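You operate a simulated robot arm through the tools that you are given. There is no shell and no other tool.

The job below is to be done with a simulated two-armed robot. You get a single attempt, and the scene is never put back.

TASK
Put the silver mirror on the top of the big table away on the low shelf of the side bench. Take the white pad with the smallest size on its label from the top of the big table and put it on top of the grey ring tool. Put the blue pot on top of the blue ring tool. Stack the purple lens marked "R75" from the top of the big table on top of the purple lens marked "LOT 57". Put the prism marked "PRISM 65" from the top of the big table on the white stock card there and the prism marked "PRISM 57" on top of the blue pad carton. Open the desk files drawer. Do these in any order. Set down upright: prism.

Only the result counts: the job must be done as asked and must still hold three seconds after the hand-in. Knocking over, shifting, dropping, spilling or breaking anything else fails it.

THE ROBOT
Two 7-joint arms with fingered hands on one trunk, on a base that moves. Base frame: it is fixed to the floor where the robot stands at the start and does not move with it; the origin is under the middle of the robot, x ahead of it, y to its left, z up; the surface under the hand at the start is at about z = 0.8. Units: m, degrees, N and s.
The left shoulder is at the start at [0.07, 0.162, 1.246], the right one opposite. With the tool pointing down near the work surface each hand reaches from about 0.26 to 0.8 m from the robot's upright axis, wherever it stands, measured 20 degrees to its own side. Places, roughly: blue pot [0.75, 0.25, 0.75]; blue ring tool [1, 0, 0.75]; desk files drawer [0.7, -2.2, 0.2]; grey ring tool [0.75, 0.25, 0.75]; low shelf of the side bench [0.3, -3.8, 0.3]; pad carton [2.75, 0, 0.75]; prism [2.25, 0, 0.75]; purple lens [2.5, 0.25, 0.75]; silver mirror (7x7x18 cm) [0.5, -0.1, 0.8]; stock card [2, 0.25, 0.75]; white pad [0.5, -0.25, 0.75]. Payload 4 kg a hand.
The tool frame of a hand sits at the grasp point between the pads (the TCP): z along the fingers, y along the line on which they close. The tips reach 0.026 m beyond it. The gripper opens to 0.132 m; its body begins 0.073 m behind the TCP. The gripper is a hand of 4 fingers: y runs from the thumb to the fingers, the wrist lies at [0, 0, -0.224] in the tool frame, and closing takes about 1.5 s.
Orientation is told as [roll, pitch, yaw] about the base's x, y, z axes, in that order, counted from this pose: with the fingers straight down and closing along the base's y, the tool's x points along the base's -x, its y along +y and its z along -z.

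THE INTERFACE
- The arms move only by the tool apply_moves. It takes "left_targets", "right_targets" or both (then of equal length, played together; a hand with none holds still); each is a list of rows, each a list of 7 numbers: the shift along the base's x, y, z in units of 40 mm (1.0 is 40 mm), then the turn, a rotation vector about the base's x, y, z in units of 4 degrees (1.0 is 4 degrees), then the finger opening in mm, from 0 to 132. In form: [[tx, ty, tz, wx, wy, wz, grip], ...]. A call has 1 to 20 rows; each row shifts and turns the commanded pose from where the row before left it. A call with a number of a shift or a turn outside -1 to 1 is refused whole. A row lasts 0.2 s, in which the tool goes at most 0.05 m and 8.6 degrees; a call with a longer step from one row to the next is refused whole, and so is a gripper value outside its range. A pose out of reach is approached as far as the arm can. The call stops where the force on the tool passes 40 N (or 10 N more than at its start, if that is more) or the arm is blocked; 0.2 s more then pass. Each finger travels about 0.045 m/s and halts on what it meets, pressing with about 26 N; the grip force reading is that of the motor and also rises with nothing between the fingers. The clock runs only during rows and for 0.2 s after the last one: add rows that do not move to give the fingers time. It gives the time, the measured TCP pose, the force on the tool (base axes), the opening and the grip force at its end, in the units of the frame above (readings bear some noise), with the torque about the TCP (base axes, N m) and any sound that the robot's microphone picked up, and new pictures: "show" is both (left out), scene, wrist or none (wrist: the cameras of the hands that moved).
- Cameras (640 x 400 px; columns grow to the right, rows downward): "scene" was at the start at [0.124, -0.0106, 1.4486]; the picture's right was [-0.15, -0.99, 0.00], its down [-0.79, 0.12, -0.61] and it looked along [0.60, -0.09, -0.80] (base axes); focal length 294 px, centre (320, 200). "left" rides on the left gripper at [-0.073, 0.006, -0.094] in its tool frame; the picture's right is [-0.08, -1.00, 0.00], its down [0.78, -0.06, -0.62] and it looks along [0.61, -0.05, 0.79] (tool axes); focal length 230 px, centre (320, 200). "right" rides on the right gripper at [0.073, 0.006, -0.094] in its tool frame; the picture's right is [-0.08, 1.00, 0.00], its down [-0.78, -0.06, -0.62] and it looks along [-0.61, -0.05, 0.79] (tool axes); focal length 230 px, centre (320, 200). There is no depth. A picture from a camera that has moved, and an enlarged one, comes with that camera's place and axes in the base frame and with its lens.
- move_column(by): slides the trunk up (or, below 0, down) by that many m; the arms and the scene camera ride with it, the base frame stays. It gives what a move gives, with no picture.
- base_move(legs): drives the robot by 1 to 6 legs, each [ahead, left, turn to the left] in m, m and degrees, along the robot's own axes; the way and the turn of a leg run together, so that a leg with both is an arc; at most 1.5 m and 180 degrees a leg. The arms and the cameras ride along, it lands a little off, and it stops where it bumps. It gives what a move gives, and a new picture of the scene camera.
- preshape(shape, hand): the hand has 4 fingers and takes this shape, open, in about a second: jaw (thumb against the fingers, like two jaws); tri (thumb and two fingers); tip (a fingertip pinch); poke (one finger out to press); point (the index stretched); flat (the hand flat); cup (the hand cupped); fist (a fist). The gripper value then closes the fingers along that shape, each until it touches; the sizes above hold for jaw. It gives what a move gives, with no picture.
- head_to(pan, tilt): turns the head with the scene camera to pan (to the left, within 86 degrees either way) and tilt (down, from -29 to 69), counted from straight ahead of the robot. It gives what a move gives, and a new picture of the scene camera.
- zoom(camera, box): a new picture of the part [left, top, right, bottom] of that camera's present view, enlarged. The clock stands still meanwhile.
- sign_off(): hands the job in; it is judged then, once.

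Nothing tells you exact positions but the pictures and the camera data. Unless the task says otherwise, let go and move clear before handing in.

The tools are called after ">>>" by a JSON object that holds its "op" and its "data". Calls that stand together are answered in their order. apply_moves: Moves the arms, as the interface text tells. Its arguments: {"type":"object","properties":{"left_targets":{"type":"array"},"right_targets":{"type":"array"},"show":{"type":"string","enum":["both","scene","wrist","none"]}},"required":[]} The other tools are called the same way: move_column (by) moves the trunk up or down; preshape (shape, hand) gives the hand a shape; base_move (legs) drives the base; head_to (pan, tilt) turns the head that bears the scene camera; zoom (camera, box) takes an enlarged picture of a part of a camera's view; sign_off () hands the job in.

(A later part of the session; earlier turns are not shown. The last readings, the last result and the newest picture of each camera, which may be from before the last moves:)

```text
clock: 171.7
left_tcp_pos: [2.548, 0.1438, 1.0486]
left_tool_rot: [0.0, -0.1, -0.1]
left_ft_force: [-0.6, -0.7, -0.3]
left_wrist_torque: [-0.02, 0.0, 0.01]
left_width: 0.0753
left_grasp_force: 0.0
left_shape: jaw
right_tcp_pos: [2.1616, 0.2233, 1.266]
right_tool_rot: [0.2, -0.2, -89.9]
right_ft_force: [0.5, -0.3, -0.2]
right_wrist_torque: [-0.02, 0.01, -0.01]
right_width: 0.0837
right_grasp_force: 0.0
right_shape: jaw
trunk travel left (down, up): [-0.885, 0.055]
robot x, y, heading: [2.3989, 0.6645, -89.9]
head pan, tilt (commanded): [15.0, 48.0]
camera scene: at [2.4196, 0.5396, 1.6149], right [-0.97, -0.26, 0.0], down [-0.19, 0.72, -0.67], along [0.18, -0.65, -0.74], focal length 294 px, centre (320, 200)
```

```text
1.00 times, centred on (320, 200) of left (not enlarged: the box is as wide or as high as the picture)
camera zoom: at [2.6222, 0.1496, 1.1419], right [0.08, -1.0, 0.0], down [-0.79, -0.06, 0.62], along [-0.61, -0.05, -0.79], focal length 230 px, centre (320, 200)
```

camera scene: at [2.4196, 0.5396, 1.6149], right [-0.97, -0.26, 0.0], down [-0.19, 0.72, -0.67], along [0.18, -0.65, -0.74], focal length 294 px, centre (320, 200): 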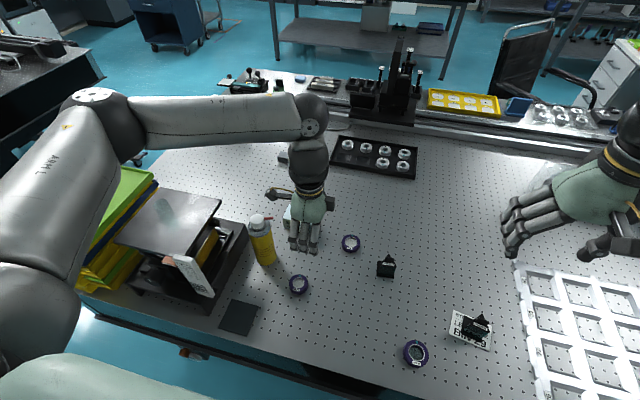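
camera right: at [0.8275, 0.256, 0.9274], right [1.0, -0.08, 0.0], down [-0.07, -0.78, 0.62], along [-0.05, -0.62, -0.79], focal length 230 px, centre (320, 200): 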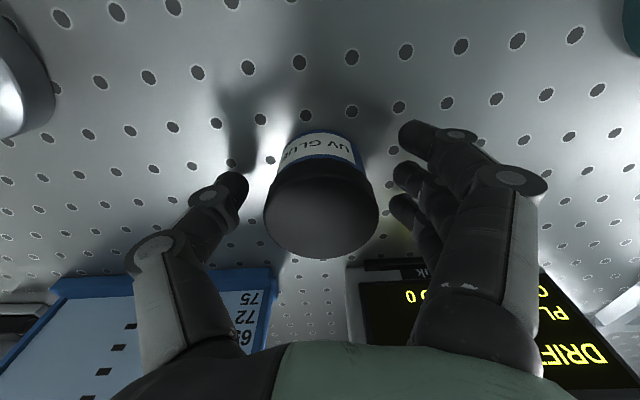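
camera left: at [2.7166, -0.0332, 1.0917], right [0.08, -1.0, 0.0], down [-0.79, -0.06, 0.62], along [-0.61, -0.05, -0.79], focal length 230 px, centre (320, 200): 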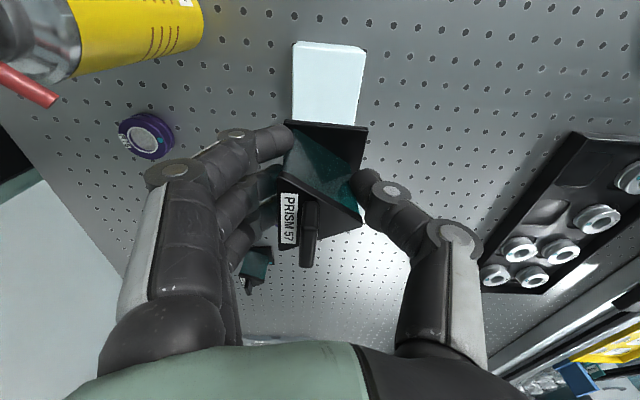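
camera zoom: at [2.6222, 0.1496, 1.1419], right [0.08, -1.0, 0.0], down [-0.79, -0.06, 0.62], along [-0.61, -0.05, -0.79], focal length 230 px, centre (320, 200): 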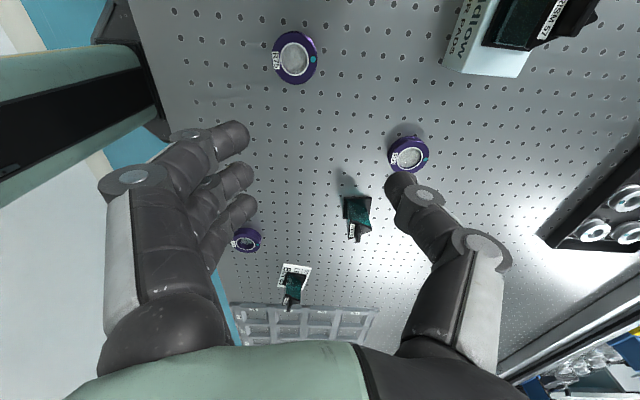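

R75 sits at [2.583, 0.177] and LOT 57 at [2.242, 0.278]. I'll bring the hand over R75, turning it 20 degrees so its camera bracket stays well away from the bottle.

>>> {"op": "apply_moves", "data": {"left_targets": [[0.2, 0.2, 0, 0, 0, 1, 84], [0.2, 0.2, 0, 0, 0, 1, 84], [0.2, 0.2, 0, 0, 0, 1, 84], [0.2, 0.2, 0, 0, 0, 1, 84], [0.07, 0.02, 0, 0, 0, 1, 84], [0, 0, 0, 0, 0, 0, 84]], "show": "none"}}

>>> {"op": "move_column", "data": {"by": -0.12}}

>>> {"op": "zoom", "data": {"camera": "left", "box": [0, 0, 640, 400]}}

>>> {"op": "zoom", "data": {"camera": "left", "box": [240, 50, 400, 170]}}

>>> {"op": "zoom", "data": {"camera": "scene", "box": [200, 150, 400, 300]}}

```text
clock: 173.1
left_tcp_pos: [2.5844, 0.1783, 1.0468]
left_tool_rot: [0.0, -0.1, 20.1]
left_ft_force: [1.1, 0.3, -0.2]
left_wrist_torque: [-0.01, 0.0, 0.02]
left_width: 0.0836
left_grasp_force: 0.1
left_shape: jaw
right_tcp_pos: [2.1605, 0.2233, 1.2644]
right_tool_rot: [0.1, -0.2, -89.9]
right_ft_force: [0.1, 0.6, 0.0]
right_wrist_torque: [0.02, 0.02, -0.04]
right_width: 0.0836
right_grasp_force: 0.1
right_shape: jaw
trunk travel left (down, up): [-0.885, 0.055]
robot x, y, heading: [2.3969, 0.6666, -89.6]
head pan, tilt (commanded): [15.0, 48.0]
```

```text
clock: 174.6
left_tcp_pos: [2.5853, 0.1768, 0.9274]
left_tool_rot: [0.0, -0.1, 20.0]
left_ft_force: [0.0, 0.1, 0.4]
left_wrist_torque: [0.0, 0.0, -0.01]
left_width: 0.0836
left_grasp_force: 0.0
left_shape: jaw
right_tcp_pos: [2.1608, 0.224, 1.145]
right_tool_rot: [0.1, -0.1, -89.9]
right_ft_force: [0.1, 0.0, -0.2]
right_wrist_torque: [0.01, 0.04, 0.03]
right_width: 0.0832
right_grasp_force: 0.0
right_shape: jaw
trunk travel left (down, up): [-0.765, 0.175]
robot x, y, heading: [2.4012, 0.6656, -89.3]
head pan, tilt (commanded): [15.0, 48.0]
```

```text
1.00 times, centred on (320, 200) of left (not enlarged: the box is as wide or as high as the picture)
camera zoom: at [2.6517, 0.2079, 1.0212], right [0.41, -0.91, 0.0], down [-0.72, -0.32, 0.62], along [-0.56, -0.25, -0.79], focal length 230 px, centre (320, 200)
```

zoom: 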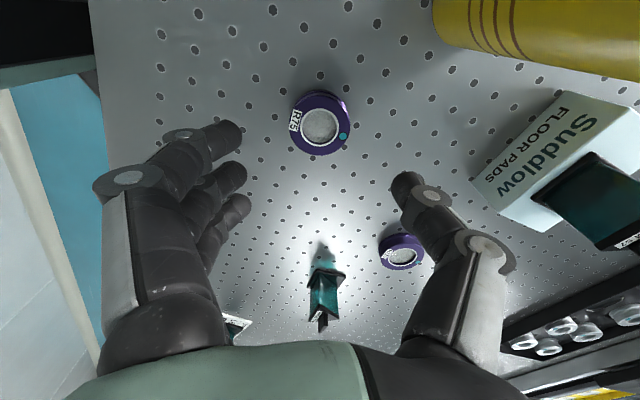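

```text
3.33 times, centred on (320, 110) of left
camera zoom: at [2.6517, 0.2079, 1.0212], right [0.41, -0.91, 0.0], down [-0.72, -0.32, 0.62], along [-0.56, -0.25, -0.79], focal length 767 px, centre (320, 500)
```

zoom: 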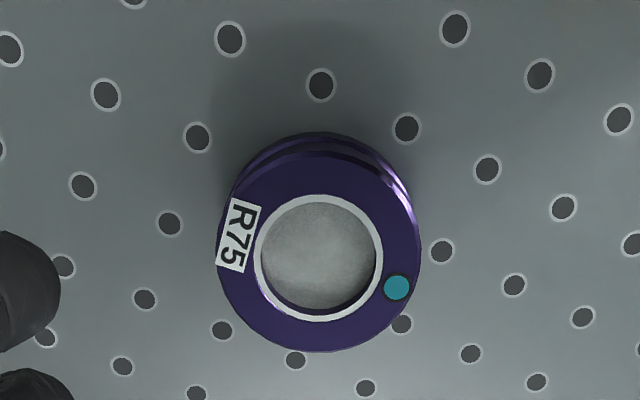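

```text
2.67 times, centred on (300, 225) of scene
camera zoom: at [2.4196, 0.54, 1.495], right [-0.97, -0.26, 0.0], down [-0.19, 0.72, -0.67], along [0.18, -0.65, -0.74], focal length 784 px, centre (373, 133)
```

zoom: 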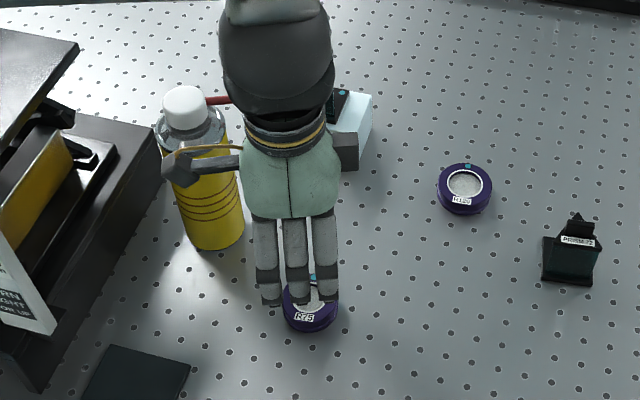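

The hand is centred on R75 to within a millimetre. Descending and closing.

>>> {"op": "apply_moves", "data": {"left_targets": [[0, 0, -0.8, 0, 0, 0, 80], [0, 0, -0.8, 0, 0, 0, 80], [0, 0, -0.5, 0, 0, 0, 80], [0, 0, -0.3, 0, 0, 0, 80], [0, 0, 0, 0, 0, 0, 80]], "show": "none"}}

>>> {"op": "apply_moves", "data": {"left_targets": [[0, 0, 0, 0, 0, 0, 50], [0, 0, 0, 0, 0, 0, 40], [0, 0, 0, 0, 0, 0, 30], [0, 0, 0, 0, 0, 0, 20], [0, 0, 0, 0, 0, 0, 20], [0, 0, 0, 0, 0, 0, 20]], "show": "wrist"}}

```text
clock: 175.8
left_tcp_pos: [2.5854, 0.1783, 0.8328]
left_tool_rot: [0.0, -0.1, 19.9]
left_ft_force: [-1.0, 0.8, 0.1]
left_wrist_torque: [0.01, -0.02, 0.0]
left_width: 0.0806
left_grasp_force: 0.0
left_shape: jaw
right_tcp_pos: [2.1606, 0.2231, 1.145]
right_tool_rot: [0.1, -0.3, -89.8]
right_ft_force: [0.1, 0.2, 0.0]
right_wrist_torque: [0.0, -0.03, -0.01]
right_width: 0.0833
right_grasp_force: 0.0
right_shape: jaw
trunk travel left (down, up): [-0.765, 0.175]
robot x, y, heading: [2.396, 0.6663, -89.6]
head pan, tilt (commanded): [15.0, 48.0]
```

```text
clock: 177.2
left_tcp_pos: [2.5861, 0.1785, 0.8317]
left_tool_rot: [0.1, -0.1, 19.8]
left_ft_force: [0.2, 0.9, -0.4]
left_wrist_torque: [0.02, 0.02, 0.01]
left_width: 0.0416
left_grasp_force: 26.2
left_shape: jaw
right_tcp_pos: [2.1618, 0.2239, 1.1433]
right_tool_rot: [0.1, -0.2, -89.9]
right_ft_force: [0.0, -0.2, 0.0]
right_wrist_torque: [0.0, 0.01, 0.05]
right_width: 0.0837
right_grasp_force: 0.1
right_shape: jaw
trunk travel left (down, up): [-0.765, 0.175]
robot x, y, heading: [2.4025, 0.669, -89.8]
head pan, tilt (commanded): [15.0, 48.0]
camera left: at [2.652, 0.2084, 0.9256], right [0.41, -0.91, 0.0], down [-0.72, -0.32, 0.62], along [-0.56, -0.25, -0.79], focal length 230 px, centre (320, 200)
```

left: 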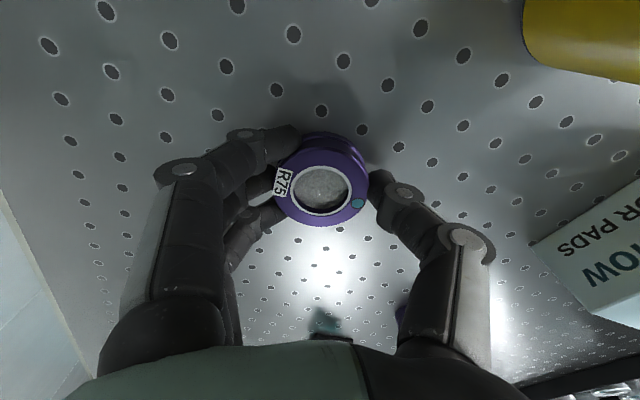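

R75 is held at 26 N. Lifting, then moving the base right so LOT 57 comes within easy reach.

>>> {"op": "apply_moves", "data": {"left_targets": [[0, 0, 0.3, 0, 0, 0, 20], [0, 0, 0.7, 0, 0, 0, 20], [0, 0, 0.9, 0, 0, 0, 20], [0, 0, 0.9, 0, 0, 0, 20], [0, 0, 0.7, 0, 0, 0, 20], [0, 0, 0, 0, 0, 0, 20]], "show": "none"}}

>>> {"op": "base_move", "data": {"legs": [[-0.035, 0, 0], [0, -0.33, 0]]}}

>>> {"op": "head_to", "data": {"pan": 15, "tilt": 55}}

>>> {"op": "zoom", "data": {"camera": "scene", "box": [60, 60, 240, 200]}}

```text
clock: 178.6
left_tcp_pos: [2.588, 0.1785, 0.9719]
left_tool_rot: [0.0, -0.1, 19.9]
left_ft_force: [-0.8, 0.1, -1.3]
left_wrist_torque: [-0.01, 0.03, -0.02]
left_width: 0.0416
left_grasp_force: 25.8
left_shape: jaw
right_tcp_pos: [2.1615, 0.2233, 1.1445]
right_tool_rot: [0.1, -0.2, -90.0]
right_ft_force: [-0.1, 0.9, -1.1]
right_wrist_torque: [-0.03, 0.01, -0.02]
right_width: 0.0836
right_grasp_force: 0.0
right_shape: jaw
trunk travel left (down, up): [-0.765, 0.175]
robot x, y, heading: [2.3998, 0.6672, -89.8]
head pan, tilt (commanded): [15.0, 48.0]
```

```text
clock: 181.3
left_tcp_pos: [2.2466, 0.2141, 0.9727]
left_tool_rot: [0.0, 0.1, 20.2]
left_ft_force: [0.0, -0.6, -0.3]
left_wrist_torque: [0.0, 0.02, 0.0]
left_width: 0.0417
left_grasp_force: 26.1
left_shape: jaw
right_tcp_pos: [1.8206, 0.2553, 1.1444]
right_tool_rot: [0.1, -0.2, -89.5]
right_ft_force: [0.5, -0.4, -0.7]
right_wrist_torque: [0.04, 0.02, 0.0]
right_width: 0.0836
right_grasp_force: 0.0
right_shape: jaw
trunk travel left (down, up): [-0.765, 0.175]
robot x, y, heading: [2.0564, 0.6995, -89.6]
head pan, tilt (commanded): [15.0, 48.0]
camera scene: at [2.0779, 0.5735, 1.4949], right [-0.96, -0.27, 0.0], down [-0.2, 0.72, -0.67], along [0.18, -0.64, -0.74], focal length 294 px, centre (320, 200)
```

scene: 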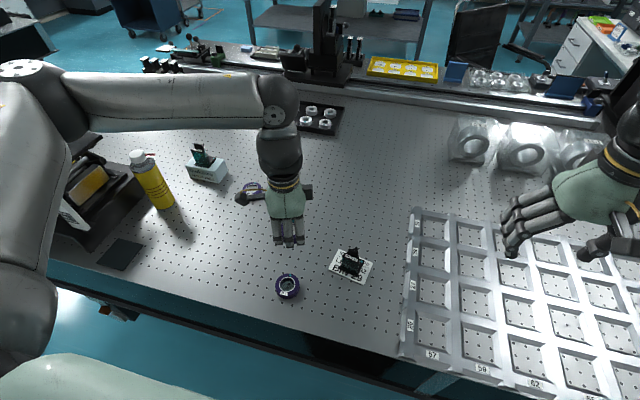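

```text
clock: 182.0
left_tcp_pos: [2.245, 0.2131, 0.9722]
left_tool_rot: [0.0, -0.1, 20.2]
left_ft_force: [0.6, 0.1, -0.4]
left_wrist_torque: [-0.04, -0.01, -0.02]
left_width: 0.0417
left_grasp_force: 26.7
left_shape: jaw
right_tcp_pos: [1.8186, 0.2562, 1.1437]
right_tool_rot: [0.1, -0.2, -89.5]
right_ft_force: [0.4, -0.1, -0.5]
right_wrist_torque: [-0.03, -0.01, 0.04]
right_width: 0.0832
right_grasp_force: 0.1
right_shape: jaw
trunk travel left (down, up): [-0.765, 0.175]
robot x, y, heading: [2.0559, 0.6965, -89.5]
head pan, tilt (commanded): [15.0, 55.0]
camera scene: at [2.0741, 0.5801, 1.4857], right [-0.96, -0.27, 0.0], down [-0.22, 0.79, -0.57], along [0.15, -0.55, -0.82], focal length 294 px, centre (320, 200)
```

scene: 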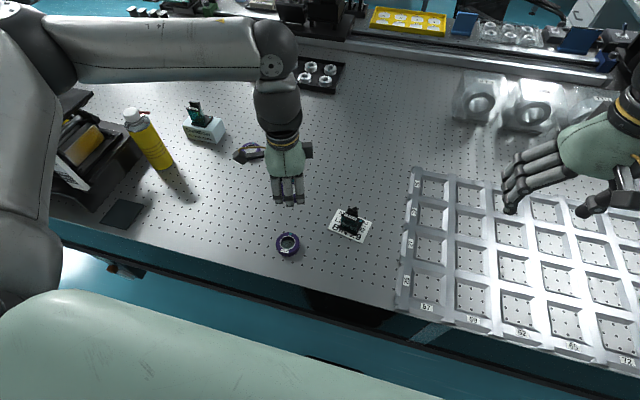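

```text
2.86 times, centred on (150, 130) of scene
camera zoom: at [2.0741, 0.5801, 1.4857], right [-0.96, -0.27, 0.0], down [-0.22, 0.79, -0.57], along [0.15, -0.55, -0.82], focal length 840 px, centre (806, 400)
```

zoom: 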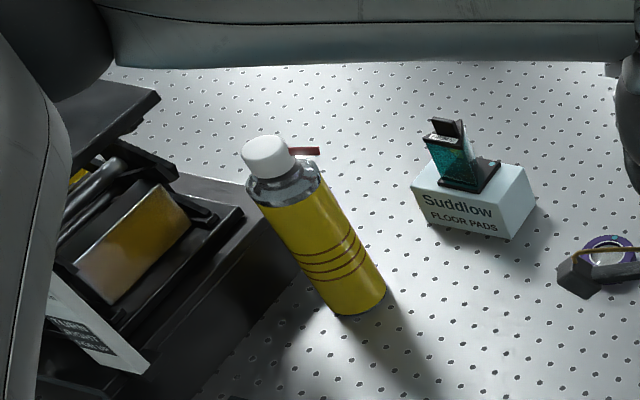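

PRISM 57 stands upright on the carton. Now over to LOT 57 at about [2.242, 0.278] with R75 in hand.

>>> {"op": "apply_moves", "data": {"left_targets": [[-0.04, 0.8, 0, 0, 0, 0, 20], [-0.04, 0.8, 0, 0, 0, 0, 20], [0, 0, 0, 0, 0, 0, 20]], "show": "wrist"}}

>>> {"op": "zoom", "data": {"camera": "left", "box": [220, 30, 420, 230]}}

>>> {"op": "zoom", "data": {"camera": "scene", "box": [240, 180, 360, 270]}}

```text
clock: 182.8
left_tcp_pos: [2.2425, 0.2784, 0.9704]
left_tool_rot: [0.0, -0.1, 20.2]
left_ft_force: [-0.3, -0.5, -0.9]
left_wrist_torque: [0.03, 0.03, 0.02]
left_width: 0.0418
left_grasp_force: 26.8
left_shape: jaw
right_tcp_pos: [1.8186, 0.2559, 1.1441]
right_tool_rot: [0.0, -0.3, -89.5]
right_ft_force: [0.0, -0.1, -0.1]
right_wrist_torque: [-0.01, -0.02, -0.01]
right_width: 0.0836
right_grasp_force: 0.0
right_shape: jaw
trunk travel left (down, up): [-0.765, 0.175]
robot x, y, heading: [2.0555, 0.7001, -89.6]
head pan, tilt (commanded): [15.0, 55.0]
camera left: at [2.3087, 0.3083, 1.0641], right [0.42, -0.91, 0.0], down [-0.72, -0.33, 0.62], along [-0.56, -0.26, -0.79], focal length 230 px, centre (320, 200)
```

left: 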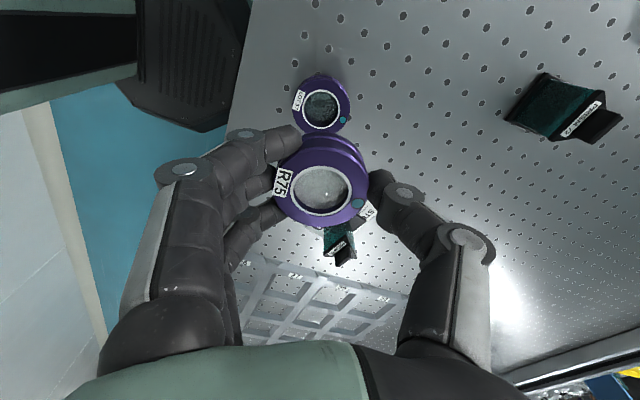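

```text
2.00 times, centred on (320, 130) of left
camera zoom: at [2.3087, 0.3083, 1.0641], right [0.42, -0.91, 0.0], down [-0.72, -0.33, 0.62], along [-0.56, -0.26, -0.79], focal length 460 px, centre (320, 340)
```

zoom: 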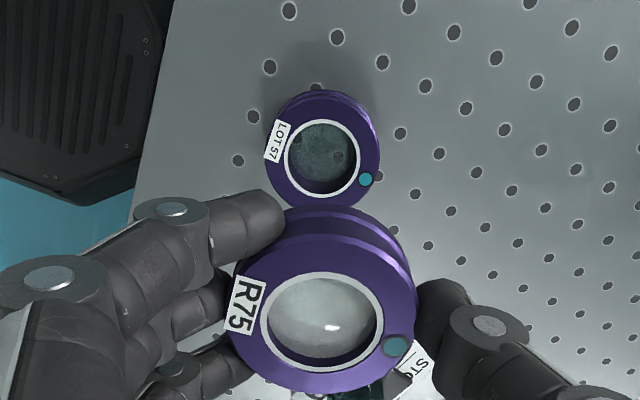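

```text
4.44 times, centred on (300, 225) of scene
camera zoom: at [2.0743, 0.5792, 1.4856], right [-0.96, -0.27, 0.0], down [-0.22, 0.79, -0.57], along [0.15, -0.55, -0.82], focal length 1307 px, centre (409, 89)
```

zoom: 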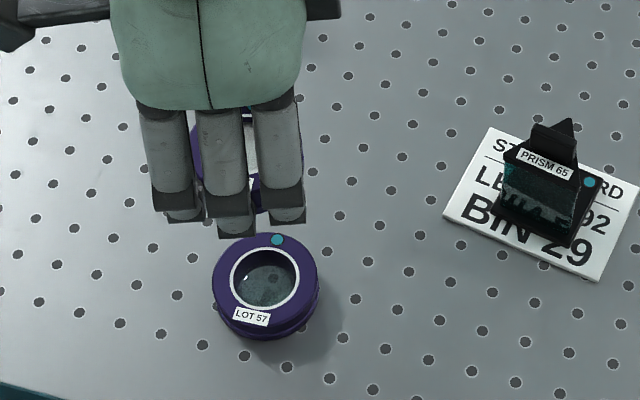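

R75 is centred in the hand and LOT 57 lies only 3 mm off. Correcting and lowering.

>>> {"op": "apply_moves", "data": {"left_targets": [[0.07, 0.025, -0.8, 0, 0, 0, 20], [0, 0, -0.9, 0, 0, 0, 20], [0, 0, -0.8, 0, 0, 0, 20], [0, 0, 0, 0, 0, 0, 20]], "show": "none"}}

>>> {"op": "zoom", "data": {"camera": "left", "box": [220, 70, 420, 220]}}

>>> {"op": "zoom", "data": {"camera": "scene", "box": [240, 180, 360, 270]}}

```text
clock: 183.8
left_tcp_pos: [2.2442, 0.2813, 0.8705]
left_tool_rot: [0.0, -0.1, 20.2]
left_ft_force: [-0.2, -0.2, -1.0]
left_wrist_torque: [0.01, 0.03, -0.05]
left_width: 0.0416
left_grasp_force: 25.7
left_shape: jaw
right_tcp_pos: [1.8201, 0.2568, 1.1444]
right_tool_rot: [0.1, -0.2, -89.7]
right_ft_force: [0.8, -0.7, 0.2]
right_wrist_torque: [0.02, 0.02, 0.0]
right_width: 0.0833
right_grasp_force: 0.0
right_shape: jaw
trunk travel left (down, up): [-0.765, 0.175]
robot x, y, heading: [2.0551, 0.7003, -89.5]
head pan, tilt (commanded): [15.0, 55.0]
```

```text
2.67 times, centred on (320, 145) of left
camera zoom: at [2.3103, 0.3104, 0.965], right [0.42, -0.91, 0.0], down [-0.72, -0.33, 0.62], along [-0.56, -0.26, -0.79], focal length 614 px, centre (320, 347)
```

zoom: 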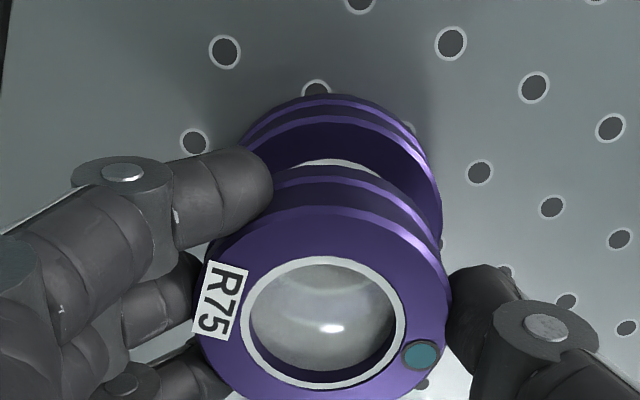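

```text
4.44 times, centred on (300, 225) of scene
camera zoom: at [2.0744, 0.5803, 1.4857], right [-0.96, -0.27, 0.0], down [-0.22, 0.79, -0.57], along [0.15, -0.55, -0.82], focal length 1307 px, centre (409, 89)
```

zoom: 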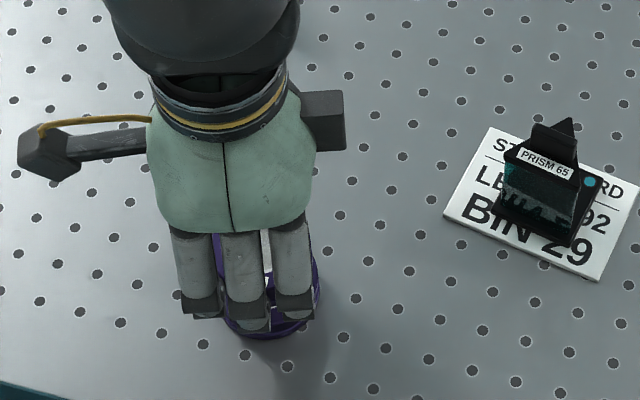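

LOT 57 shows about 4 mm toward the thumb side; correcting and lowering in small steps.

>>> {"op": "apply_moves", "data": {"left_targets": [[0.03, -0.09, -0.1, 0, 0, 0, 20], [0, 0, -0.1, 0, 0, 0, 20], [0, 0, -0.1, 0, 0, 0, 20], [0, 0, -0.05, 0, 0, 0, 20]], "show": "none"}}

>>> {"op": "zoom", "data": {"camera": "left", "box": [220, 70, 420, 220]}}

```text
clock: 184.8
left_tcp_pos: [2.245, 0.2745, 0.8587]
left_tool_rot: [0.1, -0.1, 20.2]
left_ft_force: [-0.6, -0.8, -0.6]
left_wrist_torque: [0.01, 0.03, 0.01]
left_width: 0.0413
left_grasp_force: 26.3
left_shape: jaw
right_tcp_pos: [1.8188, 0.2567, 1.1444]
right_tool_rot: [0.0, -0.1, -89.6]
right_ft_force: [0.2, 0.0, 0.1]
right_wrist_torque: [0.02, 0.01, -0.01]
right_width: 0.0836
right_grasp_force: 0.0
right_shape: jaw
trunk travel left (down, up): [-0.765, 0.175]
robot x, y, heading: [2.0509, 0.6966, -89.9]
head pan, tilt (commanded): [15.0, 55.0]
```

```text
2.67 times, centred on (320, 145) of left
camera zoom: at [2.3126, 0.3054, 0.9511], right [0.42, -0.91, 0.0], down [-0.72, -0.33, 0.62], along [-0.56, -0.26, -0.79], focal length 614 px, centre (320, 347)
```

zoom: 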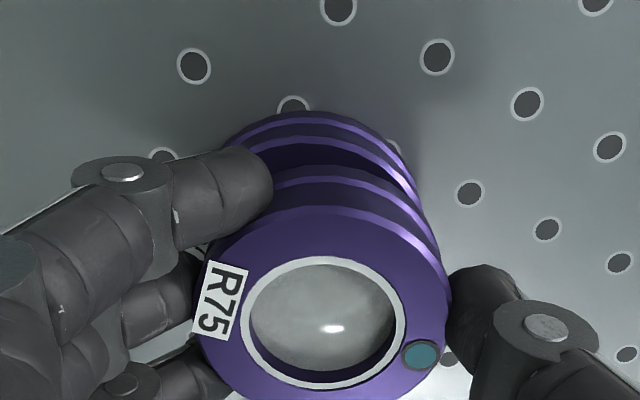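

Aligned within a millimetre or two. Final lowering.

>>> {"op": "apply_moves", "data": {"left_targets": [[0, 0, -0.08, 0, 0, 0, 20], [0, 0, -0.06, 0, 0, 0, 20]], "show": "none"}}

```text
clock: 185.4
left_tcp_pos: [2.2462, 0.2763, 0.8528]
left_tool_rot: [0.0, -0.1, 20.2]
left_ft_force: [-0.4, 0.0, -0.5]
left_wrist_torque: [0.0, 0.01, -0.03]
left_width: 0.0415
left_grasp_force: 26.5
left_shape: jaw
right_tcp_pos: [1.8182, 0.2557, 1.144]
right_tool_rot: [0.1, -0.2, -89.6]
right_ft_force: [0.0, 0.0, 0.1]
right_wrist_torque: [-0.02, 0.03, 0.02]
right_width: 0.0835
right_grasp_force: 0.0
right_shape: jaw
trunk travel left (down, up): [-0.765, 0.175]
robot x, y, heading: [2.0533, 0.6995, -89.7]
head pan, tilt (commanded): [15.0, 55.0]
```

>>> {"op": "apply_moves", "data": {"left_targets": [[0, 0, -0.06, 0, 0, 0, 20], [0, 0, -0.06, 0, 0, 0, 20]], "show": "none"}}

>>> {"op": "zoom", "data": {"camera": "left", "box": [220, 70, 420, 220]}}

```text
clock: 186.0
left_tcp_pos: [2.2447, 0.2748, 0.8507]
left_tool_rot: [-0.2, 0.0, 20.2]
left_ft_force: [2.1, 1.8, 20.1]
left_wrist_torque: [0.08, -0.02, -0.01]
left_width: 0.0422
left_grasp_force: 25.7
left_shape: jaw
right_tcp_pos: [1.8192, 0.2582, 1.1443]
right_tool_rot: [0.1, -0.3, -89.6]
right_ft_force: [-0.3, -0.3, 0.5]
right_wrist_torque: [0.0, -0.01, -0.02]
right_width: 0.0835
right_grasp_force: 0.0
right_shape: jaw
trunk travel left (down, up): [-0.765, 0.175]
robot x, y, heading: [2.0558, 0.7004, -89.6]
head pan, tilt (commanded): [15.0, 55.0]
```

```text
2.67 times, centred on (320, 145) of left
camera zoom: at [2.312, 0.3059, 0.9439], right [0.42, -0.91, 0.0], down [-0.72, -0.33, 0.62], along [-0.56, -0.26, -0.79], focal length 614 px, centre (320, 347)
```

zoom: 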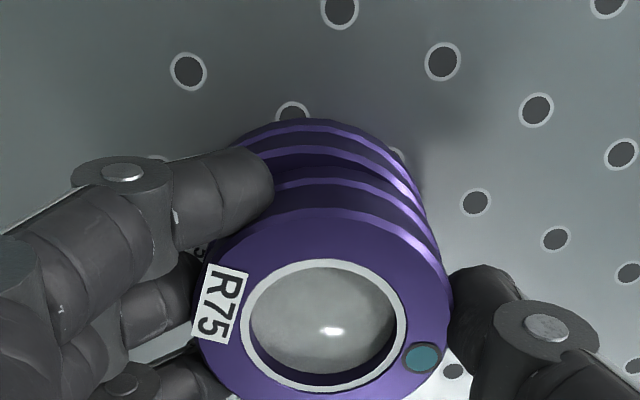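

Contact at 20 N: R75 sits on LOT 57. Easing and opening.

>>> {"op": "apply_moves", "data": {"left_targets": [[0, 0, 0.06, 0, 0, 0, 46], [0, 0, 0, 0, 0, 0, 54], [0, 0, 0, 0, 0, 0, 66], [0, 0, 0, 0, 0, 0, 78], [0, 0, 0, 0, 0, 0, 80]], "show": "none"}}

>>> {"op": "zoom", "data": {"camera": "left", "box": [220, 70, 420, 220]}}

>>> {"op": "apply_moves", "data": {"left_targets": [[0, 0, 0.3, 0, 0, 0, 84], [0, 0, 0.8, 0, 0, 0, 84], [0, 0, 1, 0, 0, 0, 84], [0, 0, 1, 0, 0, 0, 84], [0, 0, 1, 0, 0, 0, 84], [0, -0.6, 0.6, 0, 0, 0, 84], [0, 0, 0, 0, 0, 0, 84]], "show": "both"}}

>>> {"op": "zoom", "data": {"camera": "scene", "box": [240, 200, 340, 275]}}

```text
clock: 187.2
left_tcp_pos: [2.2454, 0.2744, 0.8517]
left_tool_rot: [0.0, 0.0, 20.2]
left_ft_force: [0.4, -0.4, -0.1]
left_wrist_torque: [0.02, 0.0, 0.02]
left_width: 0.0794
left_grasp_force: 0.1
left_shape: jaw
right_tcp_pos: [1.8187, 0.2552, 1.1436]
right_tool_rot: [0.1, -0.2, -89.7]
right_ft_force: [-0.2, 1.4, 0.0]
right_wrist_torque: [0.0, -0.01, 0.03]
right_width: 0.0832
right_grasp_force: 0.1
right_shape: jaw
trunk travel left (down, up): [-0.765, 0.175]
robot x, y, heading: [2.0551, 0.6977, -89.5]
head pan, tilt (commanded): [15.0, 55.0]
```

```text
2.67 times, centred on (320, 145) of left
camera zoom: at [2.3125, 0.3057, 0.9439], right [0.42, -0.91, 0.0], down [-0.72, -0.33, 0.62], along [-0.56, -0.26, -0.79], focal length 614 px, centre (320, 347)
```

zoom: 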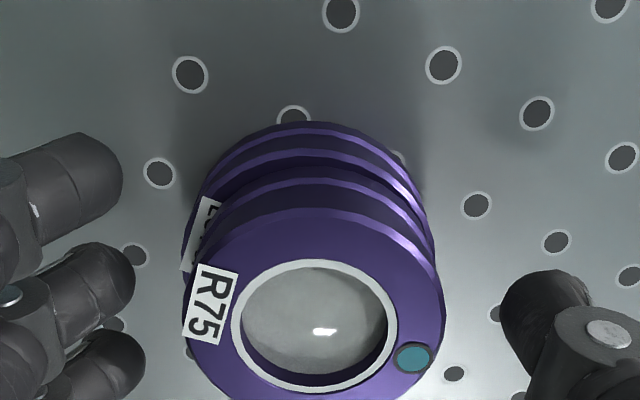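

```text
clock: 188.8
left_tcp_pos: [2.2459, 0.249, 1.0388]
left_tool_rot: [0.0, -0.1, 20.2]
left_ft_force: [0.4, -0.1, -1.1]
left_wrist_torque: [-0.01, 0.02, 0.0]
left_width: 0.0836
left_grasp_force: 0.1
left_shape: jaw
right_tcp_pos: [1.8195, 0.2564, 1.1442]
right_tool_rot: [0.0, -0.2, -89.7]
right_ft_force: [-0.2, -0.2, 0.9]
right_wrist_torque: [0.0, -0.03, -0.01]
right_width: 0.0835
right_grasp_force: 0.0
right_shape: jaw
trunk travel left (down, up): [-0.765, 0.175]
robot x, y, heading: [2.0543, 0.6984, -89.7]
head pan, tilt (commanded): [15.0, 55.0]
camera scene: at [2.0749, 0.5802, 1.4857], right [-0.96, -0.27, 0.0], down [-0.22, 0.79, -0.57], along [0.15, -0.55, -0.82], focal length 294 px, centre (320, 200)
camera left: at [2.3134, 0.2789, 1.1322], right [0.42, -0.91, 0.0], down [-0.72, -0.33, 0.62], along [-0.56, -0.26, -0.79], focal length 230 px, centre (320, 200)
```

scene: 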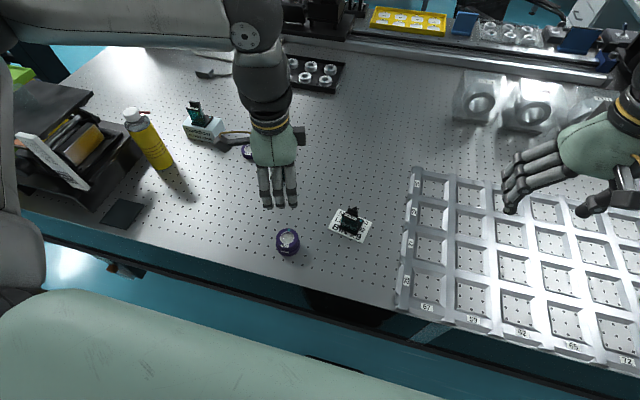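
left: 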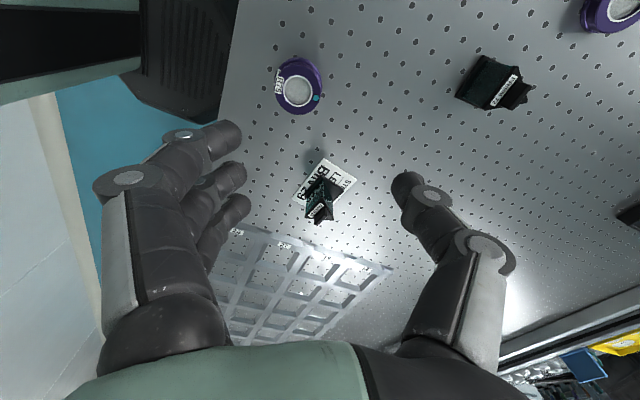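

```text
5.33 times, centred on (290, 238) of scene
camera zoom: at [2.0749, 0.5802, 1.4857], right [-0.96, -0.27, 0.0], down [-0.22, 0.79, -0.57], along [0.15, -0.55, -0.82], focal length 1568 px, centre (480, 0)
```

zoom: 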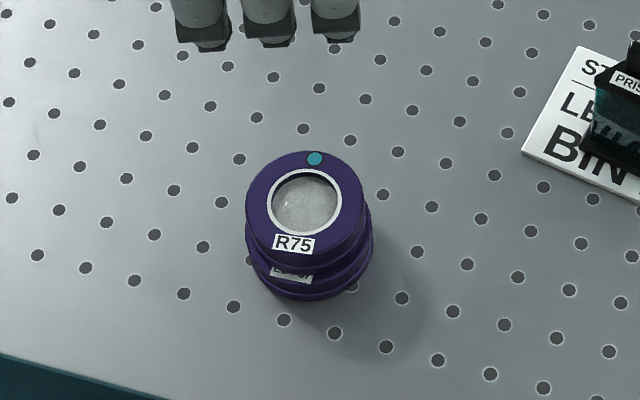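

The lens stack is done. Now back along the aisle to the near end for the mirror.

>>> {"op": "base_move", "data": {"legs": [[-0.02, 0, 0], [0, -1.3, 0]]}}

```text
clock: 195.8
left_tcp_pos: [0.9489, 0.2362, 1.0381]
left_tool_rot: [0.0, -0.1, 23.1]
left_ft_force: [0.1, 0.1, 0.4]
left_wrist_torque: [-0.01, -0.03, 0.02]
left_width: 0.0835
left_grasp_force: 0.1
left_shape: jaw
right_tcp_pos: [0.5218, 0.2222, 1.1445]
right_tool_rot: [0.1, -0.3, -86.8]
right_ft_force: [0.0, 0.4, 0.5]
right_wrist_torque: [0.02, -0.01, 0.0]
right_width: 0.0836
right_grasp_force: 0.1
right_shape: jaw
trunk travel left (down, up): [-0.765, 0.175]
robot x, y, heading: [0.736, 0.6749, -87.0]
head pan, tilt (commanded): [15.0, 55.0]
camera scene: at [0.7611, 0.559, 1.4857], right [-0.95, -0.31, 0.0], down [-0.26, 0.78, -0.57], along [0.18, -0.54, -0.82], focal length 294 px, centre (320, 200)
```

scene: 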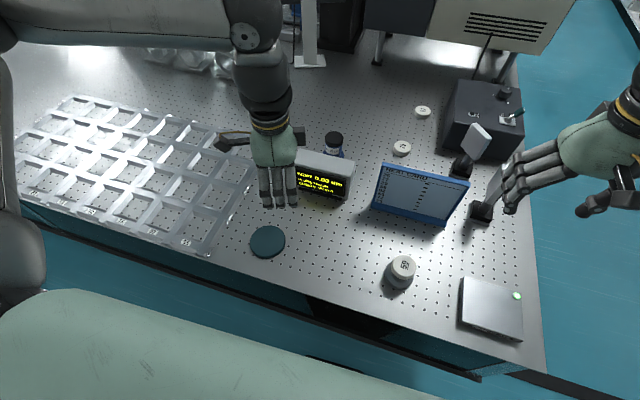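

Things here are as left: pad on the grey tool, pot on the blue tool. Trimming heading and continuing right past the table corner.

>>> {"op": "base_move", "data": {"legs": [[-0.05, 0, -3], [0, -1.15, 0]]}}

>>> {"op": "head_to", "data": {"pan": 0, "tilt": 20}}

```text
clock: 202.2
left_tcp_pos: [-0.2185, 0.2652, 1.0378]
left_tool_rot: [0.0, -0.1, 21.0]
left_ft_force: [-0.4, 0.5, -0.2]
left_wrist_torque: [0.01, 0.03, -0.01]
left_width: 0.0834
left_grasp_force: 0.0
left_shape: jaw
right_tcp_pos: [-0.645, 0.2688, 1.1443]
right_tool_rot: [0.1, -0.2, -88.8]
right_ft_force: [-0.6, 0.3, -0.2]
right_wrist_torque: [0.01, -0.03, -0.02]
right_width: 0.0833
right_grasp_force: 0.2
right_shape: jaw
trunk travel left (down, up): [-0.765, 0.175]
robot x, y, heading: [-0.4175, 0.7143, -88.7]
head pan, tilt (commanded): [15.0, 55.0]
camera scene: at [-0.3943, 0.5948, 1.4857], right [-0.96, -0.28, 0.0], down [-0.23, 0.79, -0.57], along [0.16, -0.55, -0.82], focal length 294 px, centre (320, 200)
```

scene: 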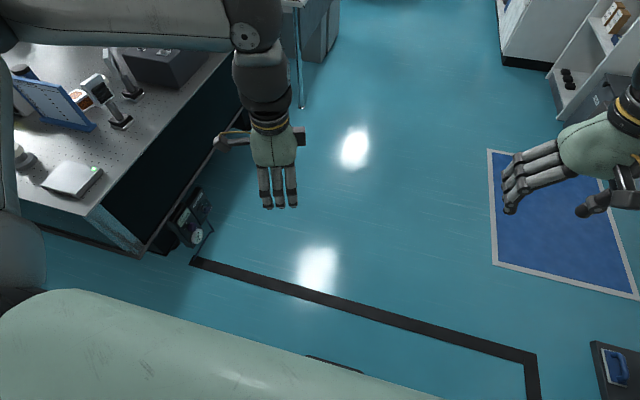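

```text
clock: 203.2
left_tcp_pos: [-0.2186, 0.2653, 1.038]
left_tool_rot: [0.0, -0.2, 21.0]
left_ft_force: [0.5, -0.5, -0.7]
left_wrist_torque: [-0.04, 0.0, -0.01]
left_width: 0.0836
left_grasp_force: 0.0
left_shape: jaw
right_tcp_pos: [-0.645, 0.2669, 1.1447]
right_tool_rot: [0.1, -0.2, -88.7]
right_ft_force: [0.5, 0.4, 0.2]
right_wrist_torque: [0.0, 0.0, -0.01]
right_width: 0.0835
right_grasp_force: 0.1
right_shape: jaw
trunk travel left (down, up): [-0.765, 0.175]
robot x, y, heading: [-0.4123, 0.7123, -88.9]
head pan, tilt (commanded): [0.0, 20.0]
camera scene: at [-0.4127, 0.571, 1.5377], right [-1.0, -0.02, 0.0], down [-0.01, 0.34, -0.94], along [0.02, -0.94, -0.34], focal length 294 px, centre (320, 200)
```

scene: 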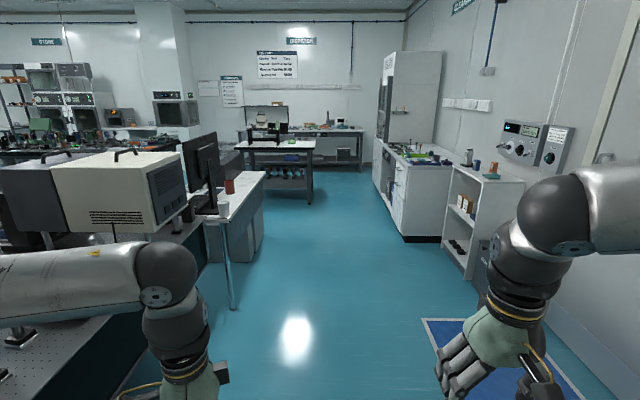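

The side bench with its low shelf is visible down the room, and the desk is at left. Zooming on both.

>>> {"op": "zoom", "data": {"camera": "scene", "box": [220, 90, 380, 210]}}

>>> {"op": "zoom", "data": {"camera": "scene", "box": [170, 130, 290, 320]}}

```text
3.33 times, centred on (300, 150) of scene
camera zoom: at [-0.4127, 0.571, 1.5377], right [-1.0, -0.02, 0.0], down [-0.01, 0.34, -0.94], along [0.02, -0.94, -0.34], focal length 980 px, centre (387, 367)
```

zoom: 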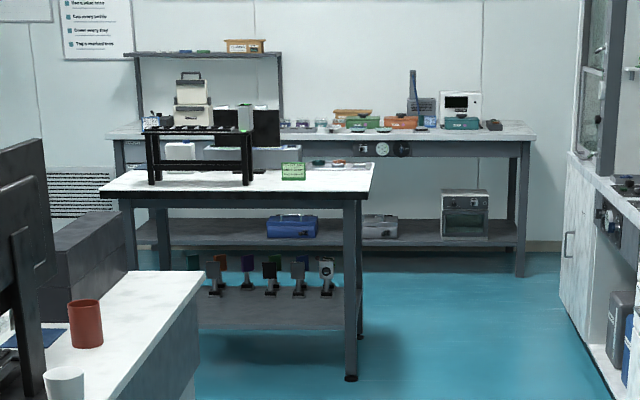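

```text
2.11 times, centred on (230, 225) of scene
camera zoom: at [-0.4127, 0.571, 1.5377], right [-1.0, -0.02, 0.0], down [-0.01, 0.34, -0.94], along [0.02, -0.94, -0.34], focal length 619 px, centre (510, 147)
```

zoom: 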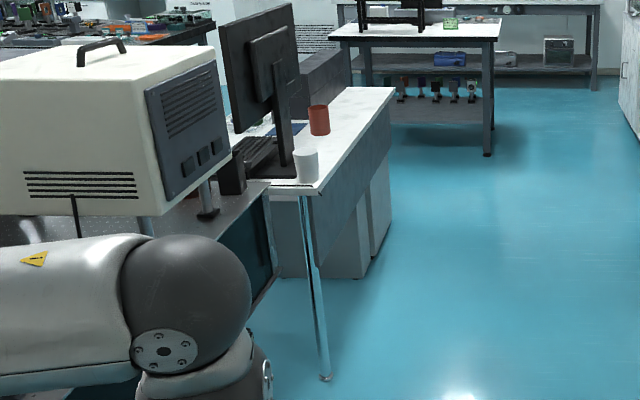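

The side bench's low shelf (z of about 0.24) already holds a row of similar mirrors at the back, with free space in front. A horizontal grip on the mirror's post will suit the shelf. I'll drive out in front of the table and face the mirror.

>>> {"op": "base_move", "data": {"legs": [[0.95, 0, 0], [0, 0, 89]]}}

>>> {"op": "head_to", "data": {"pan": 5, "tilt": 35}}

```text
clock: 211.9
left_tcp_pos: [0.0521, -0.0228, 1.0386]
left_tool_rot: [0.0, -0.1, 110.5]
left_ft_force: [-0.1, 0.1, -0.6]
left_wrist_torque: [0.01, 0.02, -0.02]
left_width: 0.0836
left_grasp_force: 0.1
left_shape: jaw
right_tcp_pos: [0.044, -0.4487, 1.144]
right_tool_rot: [0.1, -0.2, 0.7]
right_ft_force: [-0.4, -0.3, 0.2]
right_wrist_torque: [0.0, -0.03, 0.02]
right_width: 0.0834
right_grasp_force: 0.2
right_shape: jaw
trunk travel left (down, up): [-0.765, 0.175]
robot x, y, heading: [-0.3941, -0.2171, 0.8]
head pan, tilt (commanded): [0.0, 20.0]
camera scene: at [-0.255, -0.2136, 1.5378], right [0.01, -1.0, 0.0], down [-0.34, 0.0, -0.94], along [0.94, 0.01, -0.34], focal length 294 px, centre (320, 200)
```

scene: 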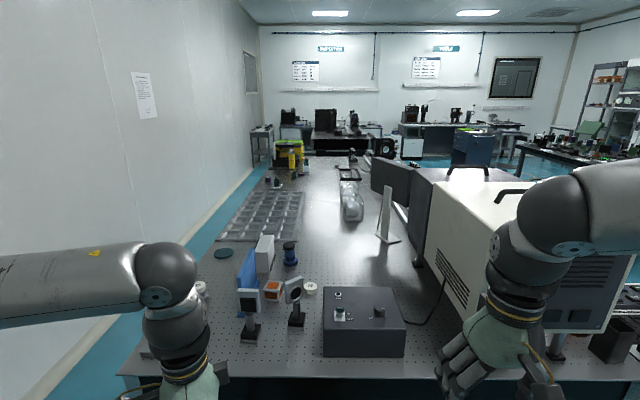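

```text
clock: 212.7
left_tcp_pos: [0.0524, -0.0219, 1.0384]
left_tool_rot: [0.1, -0.1, 110.5]
left_ft_force: [-1.0, -0.9, -1.3]
left_wrist_torque: [0.01, 0.02, 0.0]
left_width: 0.0837
left_grasp_force: 0.1
left_shape: jaw
right_tcp_pos: [0.0457, -0.4493, 1.144]
right_tool_rot: [0.1, -0.3, 0.8]
right_ft_force: [-0.4, -0.3, -1.0]
right_wrist_torque: [0.01, 0.05, 0.01]
right_width: 0.0836
right_grasp_force: 0.0
right_shape: jaw
trunk travel left (down, up): [-0.765, 0.175]
robot x, y, heading: [-0.4001, -0.2155, 0.6]
head pan, tilt (commanded): [5.0, 35.0]
camera scene: at [-0.2605, -0.2057, 1.514], right [0.1, -1.0, 0.0], down [-0.57, -0.06, -0.82], along [0.82, 0.08, -0.57], focal length 294 px, centre (320, 200)
```

scene: 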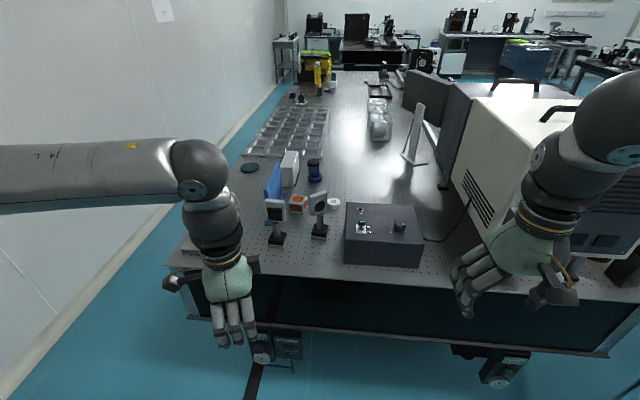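

Facing the near end again. Zooming on the mirror and its neighbours.

>>> {"op": "zoom", "data": {"camera": "scene", "box": [255, 170, 375, 260]}}

>>> {"op": "zoom", "data": {"camera": "scene", "box": [295, 180, 345, 245]}}

```text
4.44 times, centred on (315, 215) of scene
camera zoom: at [-0.2605, -0.2057, 1.514], right [0.1, -1.0, 0.0], down [-0.57, -0.06, -0.82], along [0.82, 0.08, -0.57], focal length 1307 px, centre (342, 133)
```

zoom: 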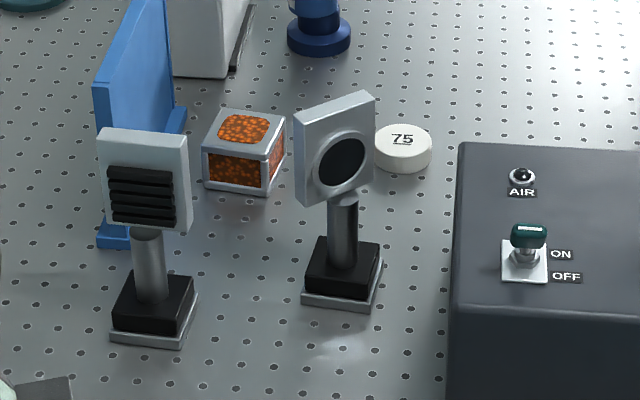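

```text
6.15 times, centred on (320, 212) of scene
camera zoom: at [-0.2605, -0.2057, 1.514], right [0.1, -1.0, 0.0], down [-0.57, -0.06, -0.82], along [0.82, 0.08, -0.57], focal length 1809 px, centre (320, 123)
```

zoom: 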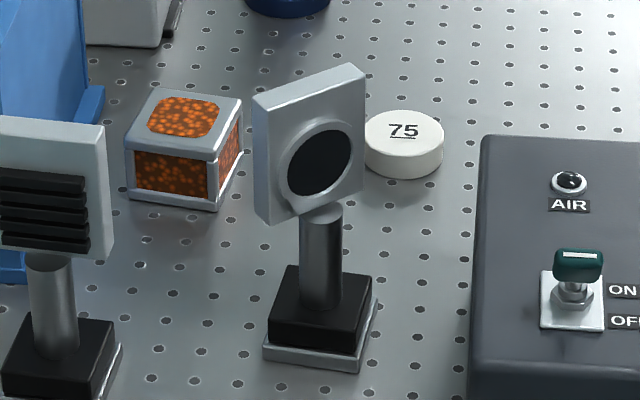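

The mirror's head plate is about 65 mm wide and 20 mm thick, with its face toward (-0.8, -0.6). I'll grip that plate with the left hand tilted about 40 degrees, which also suits the shelf. First I'll turn the left hand back in free space and reposition the base at about [-0.08, 0.30] heading -54.

>>> {"op": "apply_moves", "data": {"left_targets": [[0, 0, 0.3, 0, 0, -1, 70], [0, 0, 0.3, 0, 0, -1, 70], [0, 0, 0.3, 0, 0, -1, 70], [0, 0, 0, 0, 0, -1, 70], [0, 0, 0, 0, 0, -1, 70], [0, 0, 0, 0, 0, -1, 70], [0, 0, 0, 0, 0, -1, 70], [0, 0, 0, 0, 0, -1, 70], [0, 0, 0, 0, 0, -1, 70], [0, 0, 0, 0, 0, -1, 70], [0, 0, 0, 0, 0, -1, 70], [0, 0, 0, 0, 0, -1, 70], [0, 0, 0, 0, 0, -1, 70], [0, 0, 0, 0, 0, -1, 70], [0, 0, 0, 0, 0, -1, 70], [0, 0, 0, 0, 0, -1, 70], [0, 0, 0, 0, 0, -1, 70], [0, 0, 0, 0, 0, -1, 70], [0, 0, 0, 0, 0, -1, 70], [0, 0, 0, 0, 0, -1, 70]], "show": "none"}}

>>> {"op": "apply_moves", "data": {"left_targets": [[0, 0, 0, 0, 0, -1, 70], [0, 0, 0, 0, 0, -1, 70], [0, 0, 0, 0, 0, -1, 70], [0, 0, 0, 0, 0, -1, 70], [0, 0, 0, 0, 0, -1, 70], [0, 0, 0, 0, 0, -1, 70], [0, 0, 0, 0, 0, -1, 70], [0, 0, 0, 0, 0, -0.5, 70], [0, 0, 0, 0, 0, 0, 70]], "show": "none"}}

>>> {"op": "base_move", "data": {"legs": [[0.15, 0.5, 0], [0, 0, -54]]}}

```text
clock: 216.9
left_tcp_pos: [0.0513, -0.0219, 1.0744]
left_tool_rot: [0.0, -0.1, 30.4]
left_ft_force: [-0.6, 0.3, -0.2]
left_wrist_torque: [-0.01, -0.01, -0.01]
left_width: 0.0705
left_grasp_force: 0.2
left_shape: jaw
right_tcp_pos: [0.0459, -0.4496, 1.1436]
right_tool_rot: [0.2, -0.2, 0.7]
right_ft_force: [-0.3, 0.2, 0.2]
right_wrist_torque: [-0.01, -0.01, 0.0]
right_width: 0.0837
right_grasp_force: 0.1
right_shape: jaw
trunk travel left (down, up): [-0.765, 0.175]
robot x, y, heading: [-0.3961, -0.2187, 0.7]
head pan, tilt (commanded): [5.0, 35.0]
```

```text
clock: 218.9
left_tcp_pos: [0.0518, -0.0212, 1.0747]
left_tool_rot: [0.0, 0.0, 0.3]
left_ft_force: [-0.4, 0.0, 0.4]
left_wrist_torque: [-0.01, -0.03, -0.02]
left_width: 0.0708
left_grasp_force: 0.0
left_shape: jaw
right_tcp_pos: [0.0458, -0.4488, 1.1443]
right_tool_rot: [0.1, -0.2, 0.7]
right_ft_force: [0.4, -0.2, -0.1]
right_wrist_torque: [-0.01, 0.01, 0.0]
right_width: 0.0836
right_grasp_force: 0.1
right_shape: jaw
trunk travel left (down, up): [-0.765, 0.175]
robot x, y, heading: [-0.4011, -0.2165, 0.8]
head pan, tilt (commanded): [5.0, 35.0]
```

```text
clock: 224.4
left_tcp_pos: [0.1668, 0.0473, 1.0746]
left_tool_rot: [0.1, -0.1, -53.5]
left_ft_force: [-0.1, 0.6, 0.5]
left_wrist_torque: [0.01, 0.0, 0.0]
left_width: 0.0707
left_grasp_force: 0.0
left_shape: jaw
right_tcp_pos: [-0.1806, -0.1991, 1.1446]
right_tool_rot: [0.1, -0.3, -53.2]
right_ft_force: [-0.4, -0.3, 0.4]
right_wrist_torque: [0.01, -0.02, 0.01]
right_width: 0.0834
right_grasp_force: 0.1
right_shape: jaw
trunk travel left (down, up): [-0.765, 0.175]
robot x, y, heading: [-0.2567, 0.2971, -53.0]
head pan, tilt (commanded): [5.0, 35.0]
camera scene: at [-0.1659, 0.1914, 1.5139], right [-0.74, -0.67, 0.0], down [-0.38, 0.43, -0.82], along [0.55, -0.61, -0.57], focal length 294 px, centre (320, 200)
```

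scene: 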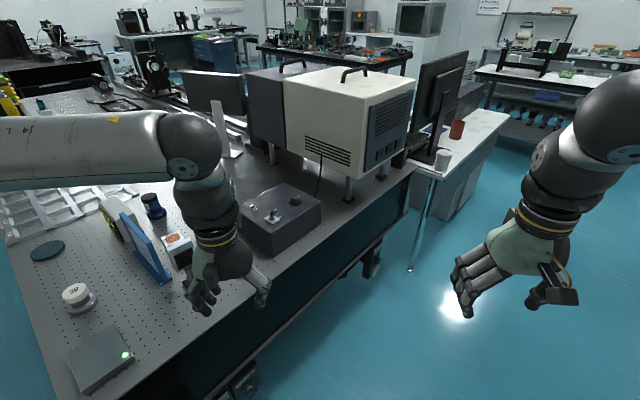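

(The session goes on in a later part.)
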